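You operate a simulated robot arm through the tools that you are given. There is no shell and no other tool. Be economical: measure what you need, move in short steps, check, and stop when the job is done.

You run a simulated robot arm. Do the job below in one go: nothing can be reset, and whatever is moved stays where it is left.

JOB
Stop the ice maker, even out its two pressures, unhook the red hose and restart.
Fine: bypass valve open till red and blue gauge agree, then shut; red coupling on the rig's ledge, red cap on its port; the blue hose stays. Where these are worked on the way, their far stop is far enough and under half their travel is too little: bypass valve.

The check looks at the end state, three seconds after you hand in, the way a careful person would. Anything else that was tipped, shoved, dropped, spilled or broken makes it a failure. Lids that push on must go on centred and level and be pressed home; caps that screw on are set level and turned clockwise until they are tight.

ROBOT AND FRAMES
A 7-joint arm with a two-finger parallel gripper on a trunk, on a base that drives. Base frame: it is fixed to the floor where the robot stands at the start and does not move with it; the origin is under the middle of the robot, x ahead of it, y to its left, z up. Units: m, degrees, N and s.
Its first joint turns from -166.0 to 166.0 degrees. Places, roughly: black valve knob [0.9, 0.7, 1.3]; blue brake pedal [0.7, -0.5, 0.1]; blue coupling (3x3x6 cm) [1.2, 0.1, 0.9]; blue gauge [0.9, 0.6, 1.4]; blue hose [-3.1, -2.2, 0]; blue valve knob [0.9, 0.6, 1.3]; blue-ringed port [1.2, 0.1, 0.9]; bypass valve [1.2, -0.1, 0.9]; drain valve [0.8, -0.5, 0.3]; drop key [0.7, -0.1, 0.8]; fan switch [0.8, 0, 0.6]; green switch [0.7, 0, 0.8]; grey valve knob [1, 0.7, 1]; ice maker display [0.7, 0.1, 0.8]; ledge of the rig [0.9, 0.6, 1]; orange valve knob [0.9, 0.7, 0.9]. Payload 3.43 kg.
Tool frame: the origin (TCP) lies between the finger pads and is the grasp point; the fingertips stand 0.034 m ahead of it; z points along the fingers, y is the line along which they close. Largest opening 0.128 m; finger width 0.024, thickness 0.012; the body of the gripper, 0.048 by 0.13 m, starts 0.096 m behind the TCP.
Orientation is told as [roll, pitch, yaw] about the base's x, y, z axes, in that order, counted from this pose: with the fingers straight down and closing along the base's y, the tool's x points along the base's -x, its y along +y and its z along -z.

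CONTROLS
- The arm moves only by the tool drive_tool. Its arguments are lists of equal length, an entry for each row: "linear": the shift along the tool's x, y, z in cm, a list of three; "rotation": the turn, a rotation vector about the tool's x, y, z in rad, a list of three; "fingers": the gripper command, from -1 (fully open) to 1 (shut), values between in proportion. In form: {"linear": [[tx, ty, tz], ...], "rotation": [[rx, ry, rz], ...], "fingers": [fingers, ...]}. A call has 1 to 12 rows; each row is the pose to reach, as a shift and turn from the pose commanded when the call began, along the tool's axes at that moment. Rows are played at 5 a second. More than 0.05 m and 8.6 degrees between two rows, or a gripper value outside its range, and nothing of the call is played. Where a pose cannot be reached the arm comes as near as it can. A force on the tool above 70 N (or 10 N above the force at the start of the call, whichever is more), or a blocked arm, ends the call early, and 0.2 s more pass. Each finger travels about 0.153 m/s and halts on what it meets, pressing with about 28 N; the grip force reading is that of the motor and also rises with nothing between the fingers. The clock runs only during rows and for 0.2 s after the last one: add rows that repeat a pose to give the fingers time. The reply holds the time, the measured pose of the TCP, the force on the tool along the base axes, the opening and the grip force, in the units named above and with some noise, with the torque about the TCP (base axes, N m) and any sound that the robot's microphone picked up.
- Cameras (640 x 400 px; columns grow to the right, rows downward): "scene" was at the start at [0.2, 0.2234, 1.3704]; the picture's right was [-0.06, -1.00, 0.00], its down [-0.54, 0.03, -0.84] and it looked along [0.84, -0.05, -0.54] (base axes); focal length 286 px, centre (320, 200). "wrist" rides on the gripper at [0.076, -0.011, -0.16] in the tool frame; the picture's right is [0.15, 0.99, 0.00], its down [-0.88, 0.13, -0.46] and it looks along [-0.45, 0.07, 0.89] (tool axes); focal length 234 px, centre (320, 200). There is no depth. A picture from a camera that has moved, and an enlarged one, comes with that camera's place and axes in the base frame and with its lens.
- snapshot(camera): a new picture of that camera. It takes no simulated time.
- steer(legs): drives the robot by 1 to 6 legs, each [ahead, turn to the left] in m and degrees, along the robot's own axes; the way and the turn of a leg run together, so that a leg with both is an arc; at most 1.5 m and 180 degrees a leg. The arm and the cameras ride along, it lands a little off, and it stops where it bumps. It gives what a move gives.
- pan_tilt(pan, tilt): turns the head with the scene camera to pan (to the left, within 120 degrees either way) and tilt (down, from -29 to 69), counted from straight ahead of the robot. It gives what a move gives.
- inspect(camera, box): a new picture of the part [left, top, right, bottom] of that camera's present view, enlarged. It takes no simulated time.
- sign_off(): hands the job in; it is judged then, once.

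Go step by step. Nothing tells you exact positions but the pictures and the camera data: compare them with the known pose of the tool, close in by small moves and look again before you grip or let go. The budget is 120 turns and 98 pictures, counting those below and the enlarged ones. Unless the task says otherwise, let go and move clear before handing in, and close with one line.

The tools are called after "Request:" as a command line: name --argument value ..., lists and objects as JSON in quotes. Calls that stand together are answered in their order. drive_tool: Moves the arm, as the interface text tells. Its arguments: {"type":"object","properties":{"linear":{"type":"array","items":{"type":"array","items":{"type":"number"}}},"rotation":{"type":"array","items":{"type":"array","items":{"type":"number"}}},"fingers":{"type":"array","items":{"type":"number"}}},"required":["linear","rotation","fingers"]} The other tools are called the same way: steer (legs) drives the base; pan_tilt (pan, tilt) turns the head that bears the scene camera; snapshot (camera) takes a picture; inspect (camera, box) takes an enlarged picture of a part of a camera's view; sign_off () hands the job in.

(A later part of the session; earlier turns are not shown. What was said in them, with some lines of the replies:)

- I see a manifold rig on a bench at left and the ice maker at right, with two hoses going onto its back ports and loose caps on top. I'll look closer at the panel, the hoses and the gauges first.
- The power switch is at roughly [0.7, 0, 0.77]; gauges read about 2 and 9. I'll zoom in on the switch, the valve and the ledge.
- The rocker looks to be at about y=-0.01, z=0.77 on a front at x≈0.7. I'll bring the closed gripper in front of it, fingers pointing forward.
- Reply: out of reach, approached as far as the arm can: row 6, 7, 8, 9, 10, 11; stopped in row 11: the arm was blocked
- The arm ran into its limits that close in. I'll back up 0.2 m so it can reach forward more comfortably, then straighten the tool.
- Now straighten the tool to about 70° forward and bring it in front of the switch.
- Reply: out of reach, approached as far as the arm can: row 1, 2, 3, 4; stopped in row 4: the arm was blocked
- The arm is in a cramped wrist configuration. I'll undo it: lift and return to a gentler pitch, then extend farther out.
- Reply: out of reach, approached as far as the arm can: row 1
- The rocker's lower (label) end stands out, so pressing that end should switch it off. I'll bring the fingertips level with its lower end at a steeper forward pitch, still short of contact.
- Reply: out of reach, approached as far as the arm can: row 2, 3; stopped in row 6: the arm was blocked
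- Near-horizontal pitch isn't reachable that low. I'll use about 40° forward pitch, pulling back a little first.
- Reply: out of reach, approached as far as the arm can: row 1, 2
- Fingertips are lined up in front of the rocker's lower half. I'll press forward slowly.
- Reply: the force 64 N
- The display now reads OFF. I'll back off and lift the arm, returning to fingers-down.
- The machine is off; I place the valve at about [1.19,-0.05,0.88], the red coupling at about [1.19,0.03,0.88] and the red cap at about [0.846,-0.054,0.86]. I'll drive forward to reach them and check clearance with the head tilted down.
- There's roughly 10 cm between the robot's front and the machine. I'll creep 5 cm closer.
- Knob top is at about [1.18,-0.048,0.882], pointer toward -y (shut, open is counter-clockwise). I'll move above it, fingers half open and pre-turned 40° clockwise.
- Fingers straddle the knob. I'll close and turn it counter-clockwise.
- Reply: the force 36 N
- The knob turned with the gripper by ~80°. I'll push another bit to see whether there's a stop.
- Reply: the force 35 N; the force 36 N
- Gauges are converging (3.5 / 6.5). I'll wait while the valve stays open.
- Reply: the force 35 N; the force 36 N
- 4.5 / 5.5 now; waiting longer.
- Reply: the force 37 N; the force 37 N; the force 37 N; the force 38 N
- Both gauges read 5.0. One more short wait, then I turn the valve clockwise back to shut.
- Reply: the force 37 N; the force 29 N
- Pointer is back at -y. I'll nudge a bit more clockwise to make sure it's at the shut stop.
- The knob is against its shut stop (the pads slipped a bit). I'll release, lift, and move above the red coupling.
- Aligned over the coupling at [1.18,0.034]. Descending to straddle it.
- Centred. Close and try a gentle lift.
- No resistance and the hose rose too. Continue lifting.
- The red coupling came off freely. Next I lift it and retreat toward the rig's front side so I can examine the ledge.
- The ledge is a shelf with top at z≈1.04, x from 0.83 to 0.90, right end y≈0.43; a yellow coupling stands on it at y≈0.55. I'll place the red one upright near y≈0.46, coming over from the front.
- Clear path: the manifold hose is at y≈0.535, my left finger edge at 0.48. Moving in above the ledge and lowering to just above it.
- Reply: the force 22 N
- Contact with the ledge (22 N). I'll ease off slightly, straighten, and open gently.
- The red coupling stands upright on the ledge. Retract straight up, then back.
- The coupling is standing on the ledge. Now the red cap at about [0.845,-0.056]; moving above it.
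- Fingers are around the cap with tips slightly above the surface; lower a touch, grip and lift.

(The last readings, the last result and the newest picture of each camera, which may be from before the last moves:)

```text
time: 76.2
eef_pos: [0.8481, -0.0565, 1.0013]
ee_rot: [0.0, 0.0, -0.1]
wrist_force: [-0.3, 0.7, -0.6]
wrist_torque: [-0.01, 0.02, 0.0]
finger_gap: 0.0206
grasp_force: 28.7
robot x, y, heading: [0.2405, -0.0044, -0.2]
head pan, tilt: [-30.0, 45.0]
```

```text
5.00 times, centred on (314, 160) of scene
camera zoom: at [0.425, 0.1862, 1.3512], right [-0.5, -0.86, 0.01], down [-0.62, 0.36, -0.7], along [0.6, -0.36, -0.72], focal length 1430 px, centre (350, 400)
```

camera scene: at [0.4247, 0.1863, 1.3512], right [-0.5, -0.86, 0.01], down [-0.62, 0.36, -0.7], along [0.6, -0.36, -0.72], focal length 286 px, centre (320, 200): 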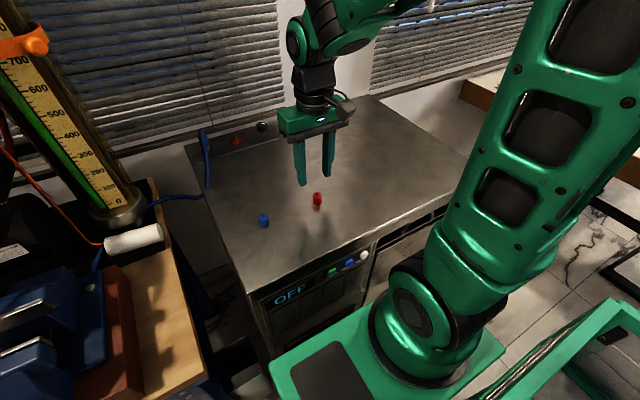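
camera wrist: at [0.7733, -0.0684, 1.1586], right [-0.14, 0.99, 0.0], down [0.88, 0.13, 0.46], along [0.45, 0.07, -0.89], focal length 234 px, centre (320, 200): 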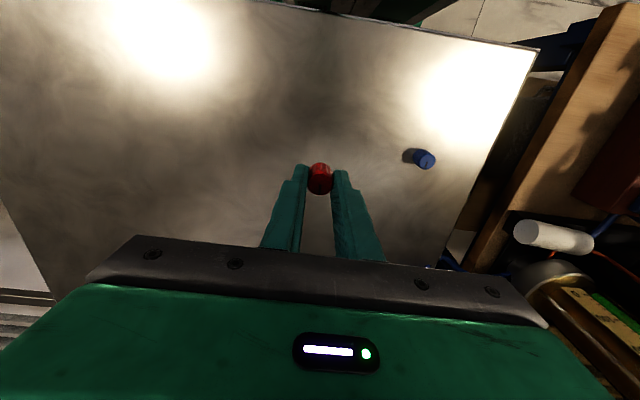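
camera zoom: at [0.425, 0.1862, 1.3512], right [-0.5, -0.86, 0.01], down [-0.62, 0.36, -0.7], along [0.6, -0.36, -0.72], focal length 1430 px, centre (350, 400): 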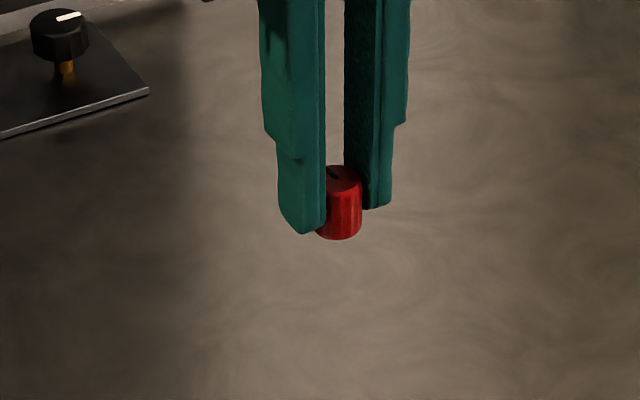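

Cap is held, bottom about 4 cm below the TCP. Moving over the red port.

Request:
drive_tool --linear '[[-4.2, 1.1, -1.5], [-8.3, 2.3, -2], [-12.5, 3.4, -2], [-16.6, 4.6, -2], [-20.8, 5.7, -2], [-24.9, 6.8, -2], [-29, 8, -2], [-33.2, 9.1, -2], [-33.2, 9.1, -2]]' --rotation '[[0, 0, 0], [0, 0, 0], [0, 0, 0], [0, 0, 0], [0, 0, 0], [0, 0, 0], [0, 0, 0], [0, 0, 0], [0, 0, 0]]' --fingers '[1, 1, 1, 1, 1, 1, 1, 1, 1]'

Request:
inspect --camera "wrist" --box '[240, 100, 400, 200]'

Request:
pan_tilt --pan -15 --tilt 30

Request:
inspect --camera "scene" --box '[260, 130, 388, 210]'

```text
time: 78.2
eef_pos: [1.1794, 0.0351, 1.0197]
ee_rot: [0.0, 0.1, 0.0]
wrist_force: [0.2, 0.1, -1.1]
wrist_torque: [-0.04, 0.0, -0.02]
finger_gap: 0.0208
grasp_force: 28.1
robot x, y, heading: [0.2463, -0.009, -0.1]
head pan, tilt: [-30.0, 45.0]
```

```text
4.00 times, centred on (320, 150) of wrist
camera zoom: at [1.1049, 0.0232, 1.178], right [-0.14, 0.99, 0.0], down [0.88, 0.13, 0.46], along [0.45, 0.07, -0.89], focal length 937 px, centre (320, 400)
```

zoom: 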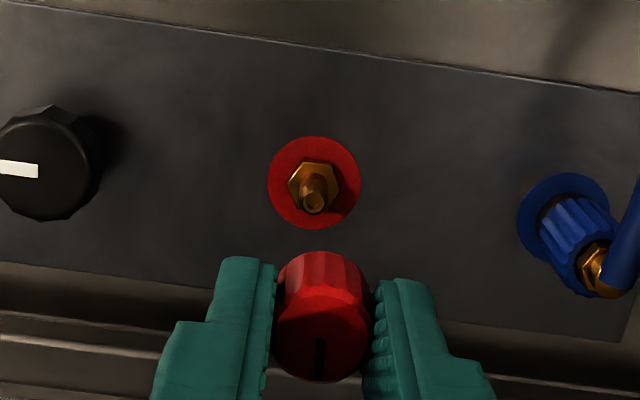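

```text
time: 78.9
eef_pos: [1.1794, 0.0342, 1.0187]
ee_rot: [0.0, 0.0, -0.2]
wrist_force: [0.9, 0.2, -0.5]
wrist_torque: [-0.01, -0.03, -0.02]
finger_gap: 0.0205
grasp_force: 28.2
robot x, y, heading: [0.2461, -0.0073, -0.3]
head pan, tilt: [-15.0, 30.0]
```

```text
5.00 times, centred on (324, 170) of scene
camera zoom: at [0.4421, 0.2034, 1.3735], right [-0.26, -0.96, 0.0], down [-0.49, 0.13, -0.86], along [0.83, -0.23, -0.51], focal length 1430 px, centre (300, 350)
```

zoom: 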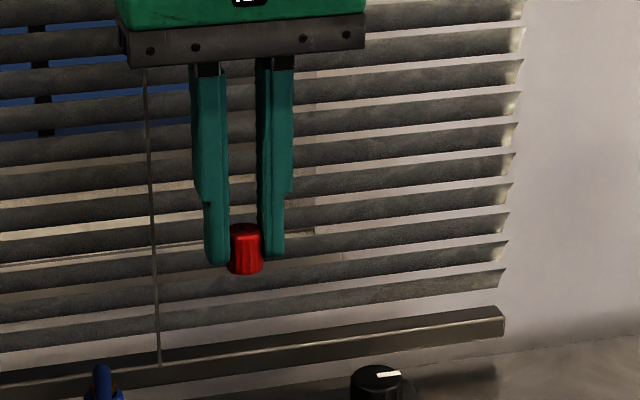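

Port axis is at about [1.184,0.034]; the cap sits a few mm toward me in the grip, so I aim the TCP at x≈1.187. Lower to just above the nipple and check.

Request:
drive_tool --linear '[[-0.7, 0, 3], [-0.7, 0, 6], [-0.7, 0, 8.7], [-0.7, 0, 8.7]]' --rotation '[[0, 0, 0], [0, 0, 0], [0, 0, 0], [0, 0, 0]]' --fingers '[1, 1, 1, 1]'

Request:
inspect --camera "wrist" --box '[240, 120, 400, 220]'

Request:
inspect --camera "scene" --box '[276, 170, 356, 220]'

```text
time: 79.9
eef_pos: [1.1859, 0.0352, 0.9329]
ee_rot: [0.0, 0.0, 0.0]
wrist_force: [0.5, -0.3, 0.6]
wrist_torque: [-0.02, 0.0, -0.02]
finger_gap: 0.0205
grasp_force: 27.9
robot x, y, heading: [0.245, -0.006, 0.0]
head pan, tilt: [-15.0, 30.0]
```

```text
4.00 times, centred on (320, 170) of wrist
camera zoom: at [1.1109, 0.0232, 1.0912], right [-0.14, 0.99, 0.0], down [0.88, 0.13, 0.46], along [0.45, 0.07, -0.89], focal length 937 px, centre (320, 320)
```

zoom: 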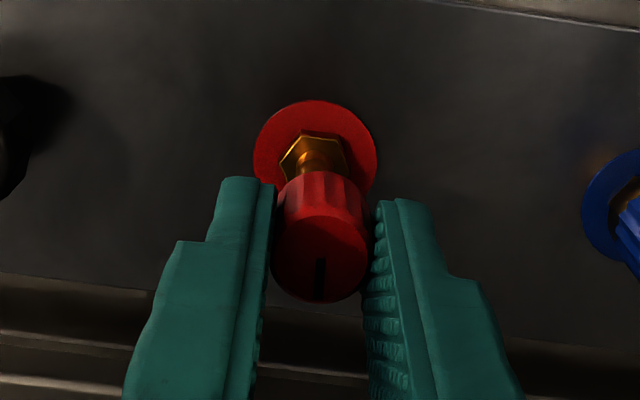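

```text
8.00 times, centred on (316, 195) of scene
camera zoom: at [0.4421, 0.2034, 1.3736], right [-0.26, -0.96, 0.0], down [-0.49, 0.13, -0.86], along [0.83, -0.23, -0.51], focal length 2288 px, centre (352, 240)
```

zoom: 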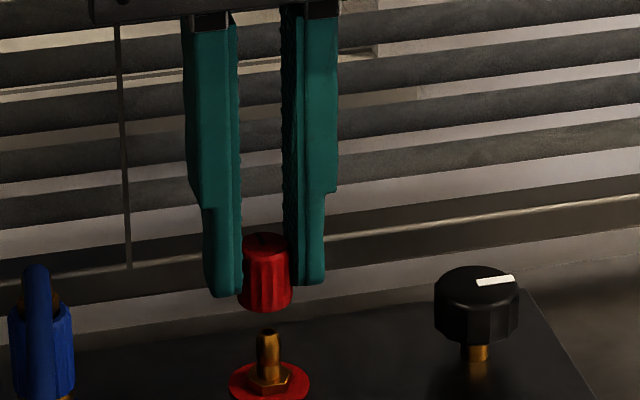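

Laterally aligned; lower slowly and feel for contact.

Request:
drive_tool --linear '[[0, 0, 0.6], [0, 0, 1.2], [0, 0, 1.6], [0, 0, 2.0]]' --rotation '[[0, 0, 0], [0, 0, 0], [0, 0, 0], [0, 0, 0]]' --fingers '[1, 1, 1, 1]'

Request:
inspect --camera "scene" --box '[276, 170, 356, 220]'

Request:
inspect --camera "wrist" --box '[240, 120, 400, 220]'

```text
time: 80.9
eef_pos: [1.186, 0.0345, 0.9136]
ee_rot: [0.0, 0.0, -0.1]
wrist_force: [0.5, 0.4, 0.0]
wrist_torque: [0.01, -0.03, 0.0]
finger_gap: 0.0205
grasp_force: 28.1
robot x, y, heading: [0.2438, -0.0085, -0.1]
head pan, tilt: [-15.0, 30.0]
```

```text
8.00 times, centred on (316, 195) of scene
camera zoom: at [0.4421, 0.2034, 1.3736], right [-0.26, -0.96, 0.0], down [-0.49, 0.13, -0.86], along [0.83, -0.23, -0.51], focal length 2288 px, centre (352, 240)
```

zoom: 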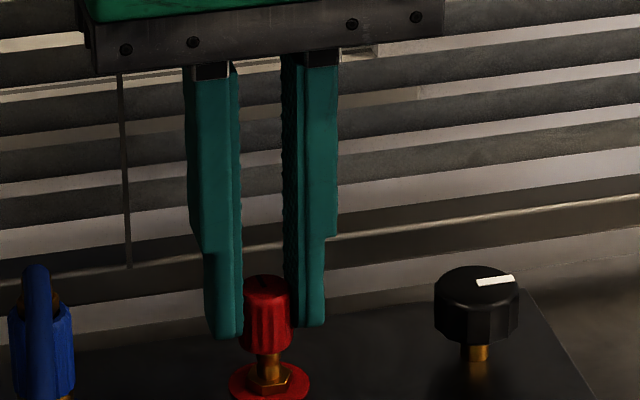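

```text
4.00 times, centred on (320, 170) of wrist
camera zoom: at [1.1111, 0.0232, 1.0716], right [-0.14, 0.99, 0.0], down [0.88, 0.13, 0.46], along [0.45, 0.07, -0.89], focal length 937 px, centre (320, 320)
```

zoom: 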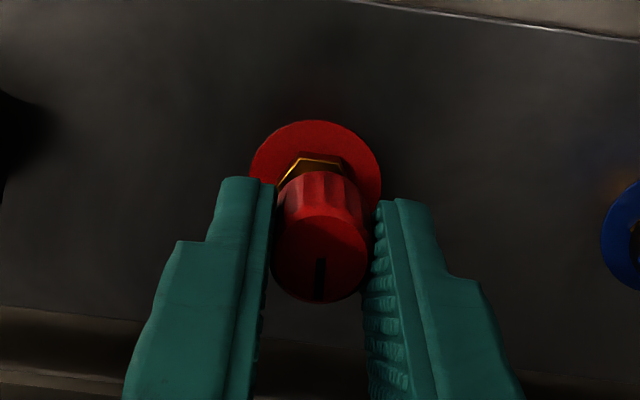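

Request:
drive_tool --linear '[[0, 0, 0.4], [0, 0, 0.8], [0, 0, 0.8]]' --rotation '[[0, 0, 0], [0, 0, 0], [0, 0, 0]]' --fingers '[1, 1, 1]'

Request:
inspect --camera "scene" --box '[276, 180, 356, 230]'

```text
time: 81.7
eef_pos: [1.1845, 0.0335, 0.9051]
ee_rot: [0.0, 0.0, -0.2]
wrist_force: [0.9, -2.3, 0.7]
wrist_torque: [-0.05, -0.02, 0.02]
finger_gap: 0.0208
grasp_force: 28.0
robot x, y, heading: [0.239, -0.0061, 0.1]
head pan, tilt: [-15.0, 30.0]
```

```text
8.00 times, centred on (316, 205) of scene
camera zoom: at [0.4422, 0.2034, 1.3736], right [-0.26, -0.96, 0.0], down [-0.49, 0.13, -0.86], along [0.83, -0.23, -0.51], focal length 2288 px, centre (352, 160)
```

zoom: 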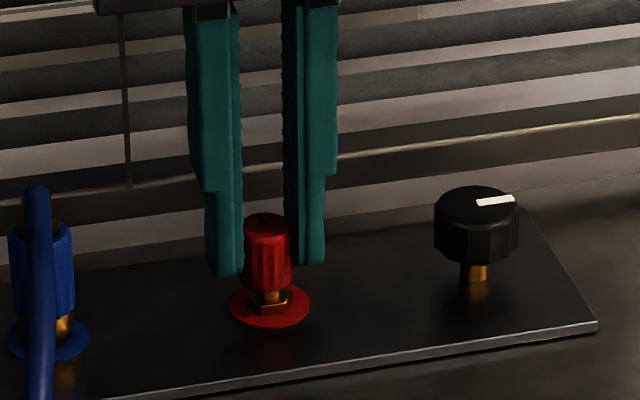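

The cap is engaging the nipple. Continue gently until it meets resistance.

Request:
drive_tool --linear '[[0, -0.05, 0.3], [0, -0.05, 0.6], [0, -0.05, 0.6]]' --rotation '[[0, 0, 0], [0, 0, 0], [0, 0, 0]]' --fingers '[1, 1, 1]'

```text
time: 82.5
eef_pos: [1.1853, 0.034, 0.8995]
ee_rot: [0.0, 0.0, -0.1]
wrist_force: [0.8, -0.5, -0.3]
wrist_torque: [0.01, 0.0, 0.03]
finger_gap: 0.0205
grasp_force: 28.0
robot x, y, heading: [0.2436, -0.0082, -0.2]
head pan, tilt: [-15.0, 30.0]
```

Request:
drive_tool --linear '[[0, 0, 0.2], [0, 0, 0.4], [0, 0, 0.4]]' --rotation '[[0, 0, 0], [0, 0, 0], [0, 0, 0]]' --fingers '[1, 1, 1]'

Request:
inspect --camera "scene" --box '[276, 180, 356, 230]'

```text
time: 83.3
eef_pos: [1.1853, 0.0352, 0.8975]
ee_rot: [0.0, -0.2, 0.0]
wrist_force: [-1.6, 1.0, 21.1]
wrist_torque: [0.0, 0.04, -0.1]
finger_gap: 0.0204
grasp_force: 28.6
robot x, y, heading: [0.2461, -0.0079, -0.3]
head pan, tilt: [-15.0, 30.0]
```

```text
8.00 times, centred on (316, 205) of scene
camera zoom: at [0.4412, 0.2034, 1.3737], right [-0.26, -0.96, 0.0], down [-0.49, 0.13, -0.86], along [0.83, -0.23, -0.51], focal length 2288 px, centre (352, 160)
```

zoom: 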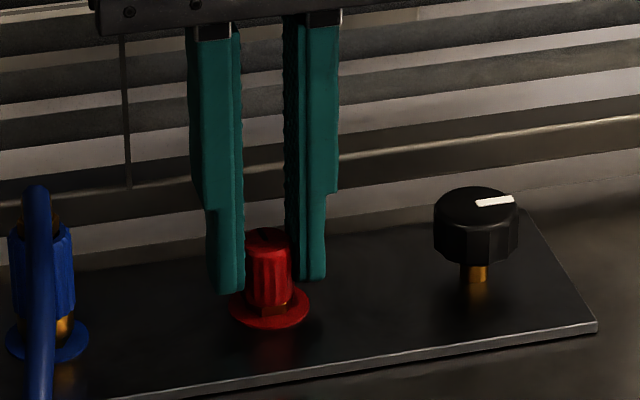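

Seated with 21 N contact. Now turn it clockwise and watch the torque.

Request:
drive_tool --linear '[[0, 0, 0], [0, 0, 0], [0, 0, 0], [0, 0, 0], [0, 0, 0], [0, 0, 0], [0, 0, 0]]' --rotation '[[0, 0, 0.14], [0, 0, 0.28], [0, 0, 0.42], [0, 0, 0.56], [0, 0, 0.7], [0, 0, 0.84], [0, 0, 0.98]]' --fingers '[1, 1, 1, 1, 1, 1, 1]'

Request:
inspect --camera "wrist" --box '[240, 120, 400, 220]'

```text
time: 84.9
eef_pos: [1.1819, 0.0396, 0.8958]
ee_rot: [-0.2, 0.3, -55.7]
wrist_force: [-42.4, 25.0, 1.0]
wrist_torque: [-3.96, -8.0, 3.16]
finger_gap: 0.0202
grasp_force: 27.7
robot x, y, heading: [0.243, -0.0037, -0.2]
head pan, tilt: [-15.0, 30.0]
```

```text
4.00 times, centred on (320, 170) of wrist
camera zoom: at [1.1317, 0.0955, 1.0539], right [0.73, 0.68, 0.0], down [0.61, -0.66, 0.45], along [0.3, -0.33, -0.89], focal length 937 px, centre (320, 320)
```

zoom: 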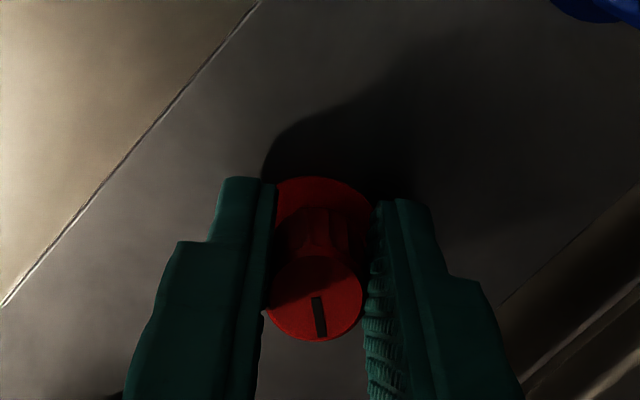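

The hand brushed the blinds at this angle (lateral force), while the cap did turn. I'll release the cap, swing back counter-clockwise, recentre and regrip at an angle with room.

Request:
drive_tool --linear '[[0, 0, 0], [0, 0, 0], [0, 0, 0], [0, 0, 0], [0, 0, 0], [0, 0, 0], [0, 0, 0], [0, 0, 0], [0, 0, 0], [0, 0, 0], [0, 0, 0], [0, 0, 0]]' --rotation '[[0, 0, 0], [0, 0, -0.14], [0, 0, -0.28], [0, 0, -0.42], [0, 0, -0.56], [0, 0, -0.7], [0, 0, -0.84], [0, 0, -0.98], [0, 0, -1.12], [0, 0, -1.26], [0, 0, -1.4], [0, 0, -1.54]]' --fingers '[0.2, 0.2, 0.2, 0.2, 0.2, 0.2, 0.2, 0.2, 0.2, 0.2, 0.2, 0.2]'

Request:
inspect --camera "wrist" --box '[240, 120, 400, 220]'

Request:
inspect --camera "scene" --box '[276, 170, 372, 230]'

```text
time: 87.5
eef_pos: [1.184, 0.0339, 0.8969]
ee_rot: [-0.1, 0.0, 32.1]
wrist_force: [1.0, -0.3, 0.3]
wrist_torque: [0.0, -0.01, 0.03]
finger_gap: 0.0512
grasp_force: 0.1
robot x, y, heading: [0.2449, -0.0028, -0.1]
head pan, tilt: [-15.0, 30.0]
```

```text
4.00 times, centred on (320, 170) of wrist
camera zoom: at [1.1286, -0.0163, 1.0537], right [-0.65, 0.76, 0.0], down [0.68, 0.58, 0.46], along [0.35, 0.3, -0.89], focal length 937 px, centre (320, 320)
```

zoom: 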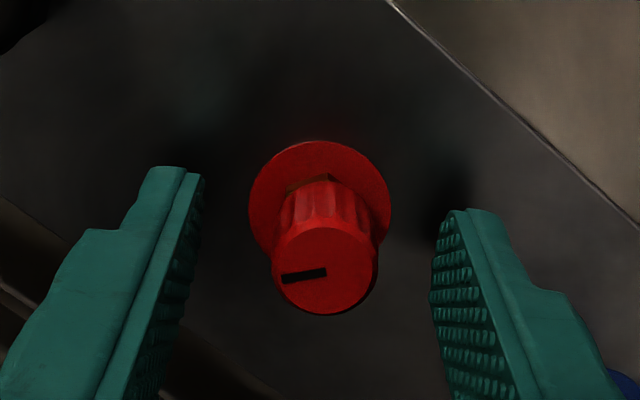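

```text
6.67 times, centred on (324, 200) of scene
camera zoom: at [0.4421, 0.2034, 1.3736], right [-0.26, -0.96, 0.0], down [-0.49, 0.13, -0.86], along [0.83, -0.23, -0.51], focal length 1907 px, centre (293, 200)
```

zoom: 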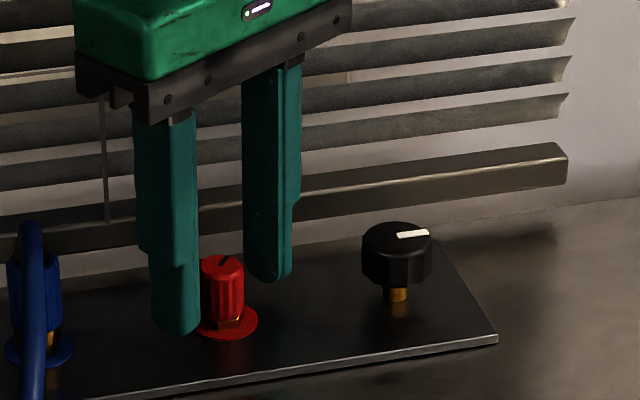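

The cap sits level and turned ~48° clockwise so far. Regrip and turn another ~80° with a slight downward bias.

Request:
drive_tool --linear '[[0, 0, 0], [0, 0, 0], [0, 0, 0.05], [0, 0, 0.1], [0, 0, 0.12], [0, 0, 0.14], [0, 0, 0.16], [0, 0, 0.18], [0, 0, 0.2], [0, 0, 0.2], [0, 0, 0.2], [0, 0, 0.2]]' --rotation '[[0, 0, 0], [0, 0, 0], [0, 0, 0.12], [0, 0, 0.26], [0, 0, 0.4], [0, 0, 0.54], [0, 0, 0.68], [0, 0, 0.82], [0, 0, 0.96], [0, 0, 1.1], [0, 0, 1.24], [0, 0, 1.38]]' --fingers '[1, 1, 1, 1, 1, 1, 1, 1, 1, 1, 1, 1]'

Request:
inspect --camera "wrist" --box '[240, 120, 400, 220]'

```text
time: 90.1
eef_pos: [1.185, 0.0334, 0.8934]
ee_rot: [-0.1, 0.0, -47.1]
wrist_force: [3.1, 3.9, 12.4]
wrist_torque: [-0.86, -3.11, 1.05]
finger_gap: 0.0202
grasp_force: 28.3
robot x, y, heading: [0.2432, -0.0076, -0.0]
head pan, tilt: [-15.0, 30.0]
```

```text
4.00 times, centred on (320, 170) of wrist
camera zoom: at [1.1267, 0.0822, 1.0522], right [0.62, 0.78, 0.0], down [0.69, -0.56, 0.46], along [0.36, -0.28, -0.89], focal length 937 px, centre (320, 320)
```

zoom: 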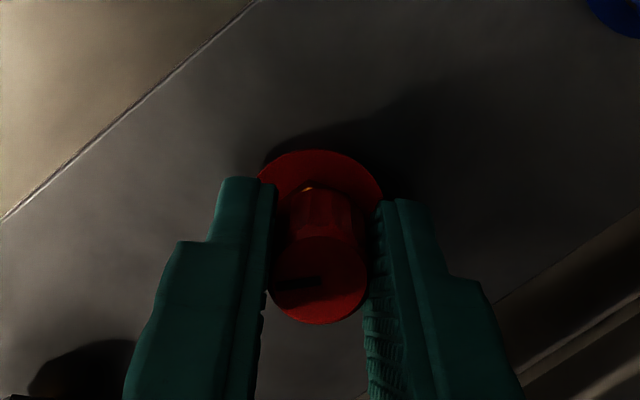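

Turned another ~80°. Another regrip-and-turn cycle, watching torque.

Request:
drive_tool --linear '[[0, 0, 0], [0, 0, 0], [0, 0, 0], [0, 0, 0], [0, 0, 0], [0, 0, 0], [0, 0, 0], [0, 0, 0], [0, 0, 0], [0, 0, 0], [0, 0, 0], [0, 0, 0]]' --rotation '[[0, 0, 0], [0, 0, 0], [0, 0, -0.14], [0, 0, -0.28], [0, 0, -0.42], [0, 0, -0.56], [0, 0, -0.7], [0, 0, -0.84], [0, 0, -0.98], [0, 0, -1.12], [0, 0, -1.26], [0, 0, -1.38]]' --fingers '[0.2, 0.2, 0.2, 0.2, 0.2, 0.2, 0.2, 0.2, 0.2, 0.2, 0.2, 0.2]'

Request:
drive_tool --linear '[[0, 0, 0], [0, 0, 0], [0, 0, 0], [0, 0, 0], [0, 0, 0], [0, 0, 0.05], [0, 0, 0.05], [0, 0, 0.1], [0, 0, 0.1], [0, 0, 0.1], [0, 0, 0.1], [0, 0, 0.1]]' --rotation '[[0, 0, 0], [0, 0, 0], [0, 0, 0.12], [0, 0, 0.26], [0, 0, 0.4], [0, 0, 0.54], [0, 0, 0.68], [0, 0, 0.82], [0, 0, 0.96], [0, 0, 1.1], [0, 0, 1.24], [0, 0, 1.38]]' --fingers '[1, 1, 1, 1, 1, 1, 1, 1, 1, 1, 1, 1]'

Request:
inspect --camera "wrist" --box '[240, 120, 400, 220]'

```text
time: 92.7
eef_pos: [1.1857, 0.035, 0.8929]
ee_rot: [-0.1, 0.0, 32.1]
wrist_force: [-0.4, -0.3, 1.0]
wrist_torque: [-0.02, 0.01, -0.01]
finger_gap: 0.0514
grasp_force: 0.0
robot x, y, heading: [0.2441, -0.0064, -0.3]
head pan, tilt: [-15.0, 30.0]
```

```text
time: 95.3
eef_pos: [1.1857, 0.0348, 0.893]
ee_rot: [-0.1, 0.1, -47.2]
wrist_force: [-8.6, -0.4, -4.4]
wrist_torque: [-1.53, -2.61, 1.3]
finger_gap: 0.0201
grasp_force: 28.4
robot x, y, heading: [0.2429, -0.0068, -0.3]
head pan, tilt: [-15.0, 30.0]
```

```text
4.00 times, centred on (320, 170) of wrist
camera zoom: at [1.1267, 0.0825, 1.0508], right [0.62, 0.78, 0.0], down [0.7, -0.56, 0.46], along [0.36, -0.28, -0.89], focal length 937 px, centre (320, 320)
```

zoom: 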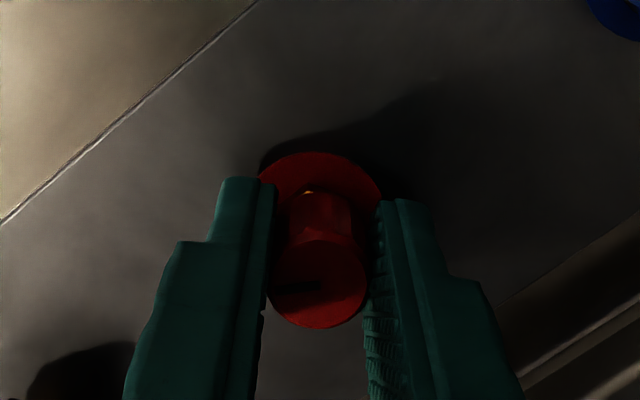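

The mark didn't move this time while the torque stayed high, so the pads slipped on a tight cap. Release, lift and inspect.

Request:
drive_tool --linear '[[0, 0, 0], [0, 0, 0], [0, 0, -3], [0, 0, -7], [0, 0, -11], [0, 0, -15], [0, 0, -19]]' --rotation '[[0, 0, 0], [0, 0, 0], [0, 0, -0.1], [0, 0, -0.22], [0, 0, -0.36], [0, 0, -0.5], [0, 0, -0.64]]' --fingers '[0.2, 0.2, 0.2, 0.2, 0.2, 0.2, 0.2]'

Request:
inspect --camera "scene" --box '[276, 180, 356, 230]'

```text
time: 96.9
eef_pos: [1.1865, 0.0353, 1.082]
ee_rot: [0.0, 0.1, -10.4]
wrist_force: [0.5, -0.2, -0.6]
wrist_torque: [0.02, 0.06, -0.04]
finger_gap: 0.0513
grasp_force: 0.1
robot x, y, heading: [0.2428, -0.0067, -0.2]
head pan, tilt: [-15.0, 30.0]
```

```text
8.00 times, centred on (316, 205) of scene
camera zoom: at [0.4423, 0.2035, 1.3736], right [-0.26, -0.96, 0.0], down [-0.49, 0.13, -0.86], along [0.83, -0.23, -0.51], focal length 2288 px, centre (352, 160)
```

zoom: 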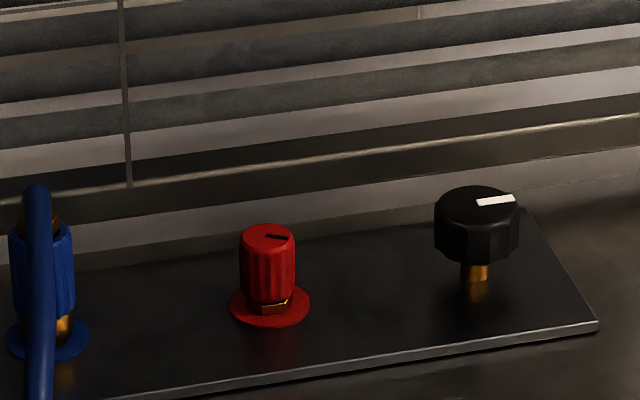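

The cap sits level and tight, valve shut. Now raise the arm, back the robot off, and go to the power switch.

Request:
drive_tool --linear '[[0, 0, -3], [0, 0, -6]]' --rotation '[[0, 0, -0.09], [0, 0, -0.18]]' --fingers '[1, 1]'

Request:
steer --legs '[[-0.443, 0]]'

Request:
pan_tilt --pan -3.5 --tilt 32

```text
time: 97.5
eef_pos: [1.1856, 0.0348, 1.1429]
ee_rot: [0.0, 0.2, 0.0]
wrist_force: [-0.1, 0.4, 0.5]
wrist_torque: [0.02, 0.01, 0.02]
finger_gap: 0.0
grasp_force: 27.8
robot x, y, heading: [0.2447, -0.0101, -0.3]
head pan, tilt: [-15.0, 30.0]
```

```text
time: 100.2
eef_pos: [0.7444, 0.0356, 1.1441]
ee_rot: [0.0, 0.0, -0.2]
wrist_force: [0.7, 0.1, -0.2]
wrist_torque: [-0.01, 0.04, -0.02]
finger_gap: 0.0
grasp_force: 27.5
robot x, y, heading: [-0.1985, -0.0065, -0.2]
head pan, tilt: [-15.0, 30.0]
```

```text
time: 101.0
eef_pos: [0.7307, 0.0358, 1.1558]
ee_rot: [0.0, -0.7, -0.2]
wrist_force: [-1.1, 0.1, 0.4]
wrist_torque: [0.01, 0.03, 0.0]
finger_gap: 0.0
grasp_force: 28.1
robot x, y, heading: [-0.1973, -0.0053, -0.4]
head pan, tilt: [-3.5, 32.0]
```

Request:
drive_tool --linear '[[4, -1.2, 2], [8, -2.4, 4], [12, -3.6, 6], [15.6, -4.7, 9], [15.6, -4.7, 13.5], [15.6, -4.7, 18], [15.6, -4.7, 22.5], [15.6, -4.7, 27], [15.6, -4.7, 30.6]]' --rotation '[[0, -0.077, 0], [0, -0.154, 0], [0, -0.23, 0], [0, -0.307, 0], [0, -0.384, 0], [0, -0.46, 0], [0, -0.537, 0], [0, -0.614, 0], [0, -0.69, 0]]' --fingers '[1, 1, 1, 1, 1, 1, 1, 1, 1]'

Request:
snapshot --camera "wrist"

```text
time: 103.0
eef_pos: [0.5761, -0.0119, 0.8467]
ee_rot: [0.0, -40.3, -0.1]
wrist_force: [-0.2, -0.9, 0.5]
wrist_torque: [0.04, -0.05, 0.01]
finger_gap: 0.0001
grasp_force: 27.8
robot x, y, heading: [-0.2002, -0.008, -0.0]
head pan, tilt: [-3.5, 32.0]
```

```text
13 pictures are left
camera wrist: at [0.4169, -0.0231, 0.9184], right [-0.11, 0.99, -0.09], down [0.38, 0.13, 0.92], along [0.92, 0.06, -0.39], focal length 234 px, centre (320, 200)
```

wrist: 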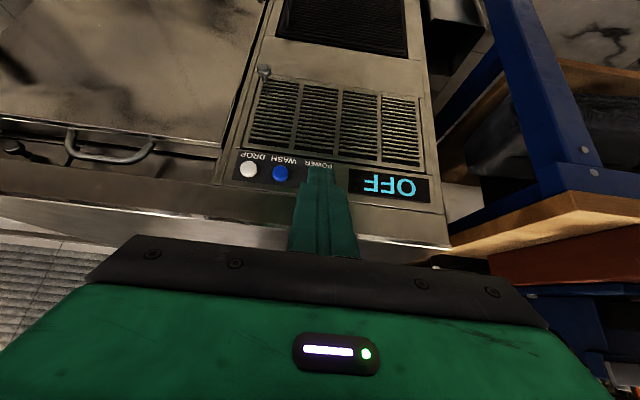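

Line up with the rocker's upper half and approach.

Request:
drive_tool --linear '[[-0.6, 0, 3.8], [-1.3, 0, 7.6], [-2.1, 0, 8.25], [-2.8, 0, 8.9]]' --rotation '[[0, 0, 0], [0, 0, 0], [0, 0, 0], [0, 0, 0]]' --fingers '[1, 1, 1, 1]'

Request:
drive_tool --linear '[[-0.38, 0, 0.32], [-0.77, 0, 0.64], [-1.0, 0, 0.84], [-1.23, 0, 1.03], [-1.53, 0, 1.29]]' --rotation '[[0, 0, 0], [0, 0, 0], [0, 0, 0], [0, 0, 0], [0, 0, 0]]' --fingers '[1, 1, 1, 1, 1]'

Request:
snapshot --camera "wrist"

```text
time: 104.0
eef_pos: [0.6556, -0.0114, 0.7967]
ee_rot: [0.0, -40.3, -0.2]
wrist_force: [-0.4, 1.2, 0.0]
wrist_torque: [-0.03, -0.02, 0.0]
finger_gap: 0.0
grasp_force: 28.3
robot x, y, heading: [-0.1971, -0.0061, -0.3]
head pan, tilt: [-3.5, 32.0]
```

```text
time: 105.2
eef_pos: [0.6615, -0.0114, 0.8067]
ee_rot: [0.0, -40.4, -0.3]
wrist_force: [0.4, -0.4, -0.1]
wrist_torque: [-0.02, 0.01, 0.0]
finger_gap: 0.0
grasp_force: 28.7
robot x, y, heading: [-0.1986, -0.0044, -0.4]
head pan, tilt: [-3.5, 32.0]
stopped in row 5: the force on the tool passed its limit at 77 N (the readings are from after the stop); the commanded pose is now the measured one
```

```text
12 pictures are left
camera wrist: at [0.501, -0.0229, 0.8771], right [-0.11, 0.99, -0.09], down [0.38, 0.13, 0.92], along [0.92, 0.06, -0.39], focal length 234 px, centre (320, 200)
```

wrist: 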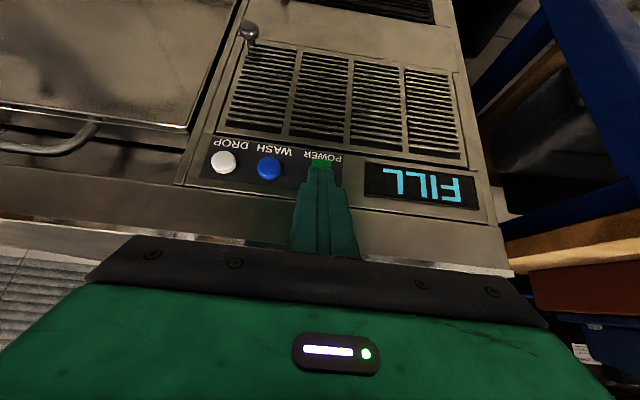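

The display shows FILL: the machine has restarted. Back off, lift, and take a final look.

Request:
drive_tool --linear '[[2.3, 0, -1.9], [4.6, 0, -3.9], [6.9, 0, -5.8], [4.0, 0, -9.3], [1.1, 0, -12.7], [-1.8, 0, -16.2], [-4.7, 0, -19.6], [-7.6, 0, -23], [-10.5, 0, -26.5]]' --rotation '[[0, 0, 0], [0, 0, 0], [0, 0, 0], [0, 0.0875, 0], [0, 0.175, 0], [0, 0.2625, 0], [0, 0.35, 0], [0, 0.4375, 0], [0, 0.525, 0]]' --fingers '[1, 1, 1, 1, 1, 1, 1, 1, 1]'

Request:
snapshot --camera "scene"

Request:
inspect --camera "scene" --box '[80, 0, 272, 120]'

Request:
inspect --camera "scene" --box '[310, 130, 470, 250]'

```text
time: 107.2
eef_pos: [0.5696, -0.0106, 1.0742]
ee_rot: [0.1, -10.2, -0.2]
wrist_force: [-0.1, 0.0, 1.2]
wrist_torque: [0.01, 0.03, -0.02]
finger_gap: 0.0
grasp_force: 28.1
robot x, y, heading: [-0.1982, -0.0039, -0.4]
head pan, tilt: [-3.5, 32.0]
```

```text
11 pictures are left
camera scene: at [0.0019, 0.224, 1.3704], right [-0.07, -1.0, 0.0], down [-0.54, 0.04, -0.84], along [0.84, -0.06, -0.54], focal length 286 px, centre (320, 200)
```

scene: 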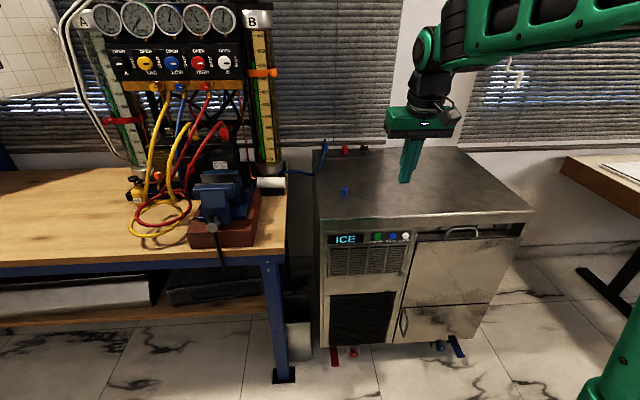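

```text
3.33 times, centred on (176, 60) of scene
camera zoom: at [0.0019, 0.224, 1.3704], right [-0.07, -1.0, 0.0], down [-0.54, 0.04, -0.84], along [0.84, -0.06, -0.54], focal length 953 px, centre (800, 667)
```

zoom: 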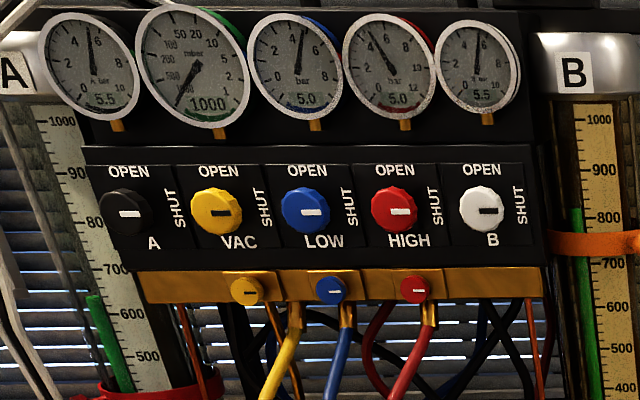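

```text
3.33 times, centred on (390, 190) of scene
camera zoom: at [0.0019, 0.224, 1.3704], right [-0.07, -1.0, 0.0], down [-0.54, 0.04, -0.84], along [0.84, -0.06, -0.54], focal length 953 px, centre (87, 233)
```

zoom: 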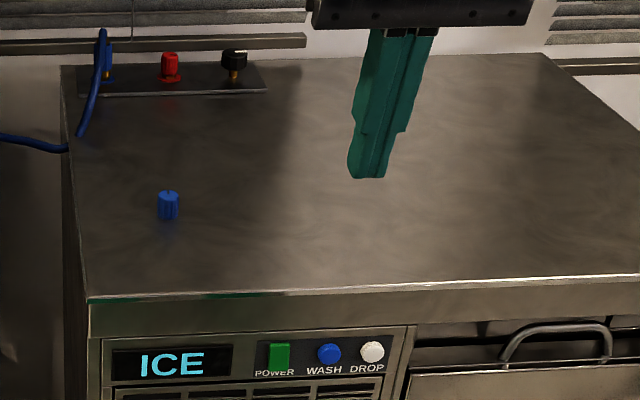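

The machine runs again (ICE). One last check on the red coupling on the ledge.

Request:
inspect --camera "scene" --box '[160, 95, 272, 165]'

```text
5.71 times, centred on (216, 130) of scene
camera zoom: at [0.0019, 0.224, 1.3704], right [-0.07, -1.0, 0.0], down [-0.54, 0.04, -0.84], along [0.84, -0.06, -0.54], focal length 1634 px, centre (914, 600)
```

zoom: 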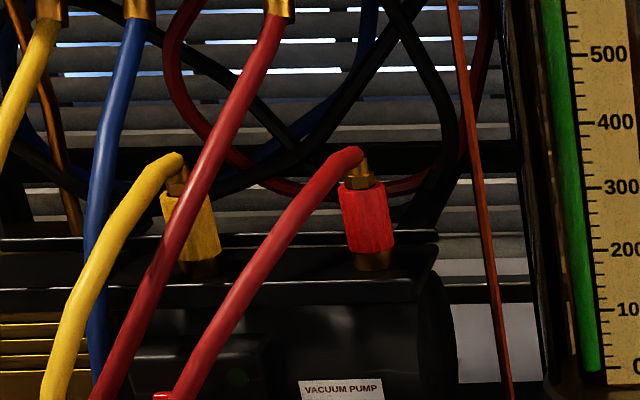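

Everything is in place: the coupling stands on the ledge, the cap is tight, the valve is shut and the machine is running. Handing in.

Request:
sign_off

```text
The job is handed in.
```

The ice maker was stopped, its two gauges evened out at 5.0 bar each, and it is running again with the display on ICE. The bypass valve is shut, the red coupling stands on the rig's ledge, the red cap is tight on its port, and the blue hose was left in place; while turning the cap, the gripper's hand pressed against what I took to be the window blinds, and no damage showed in the pictures.
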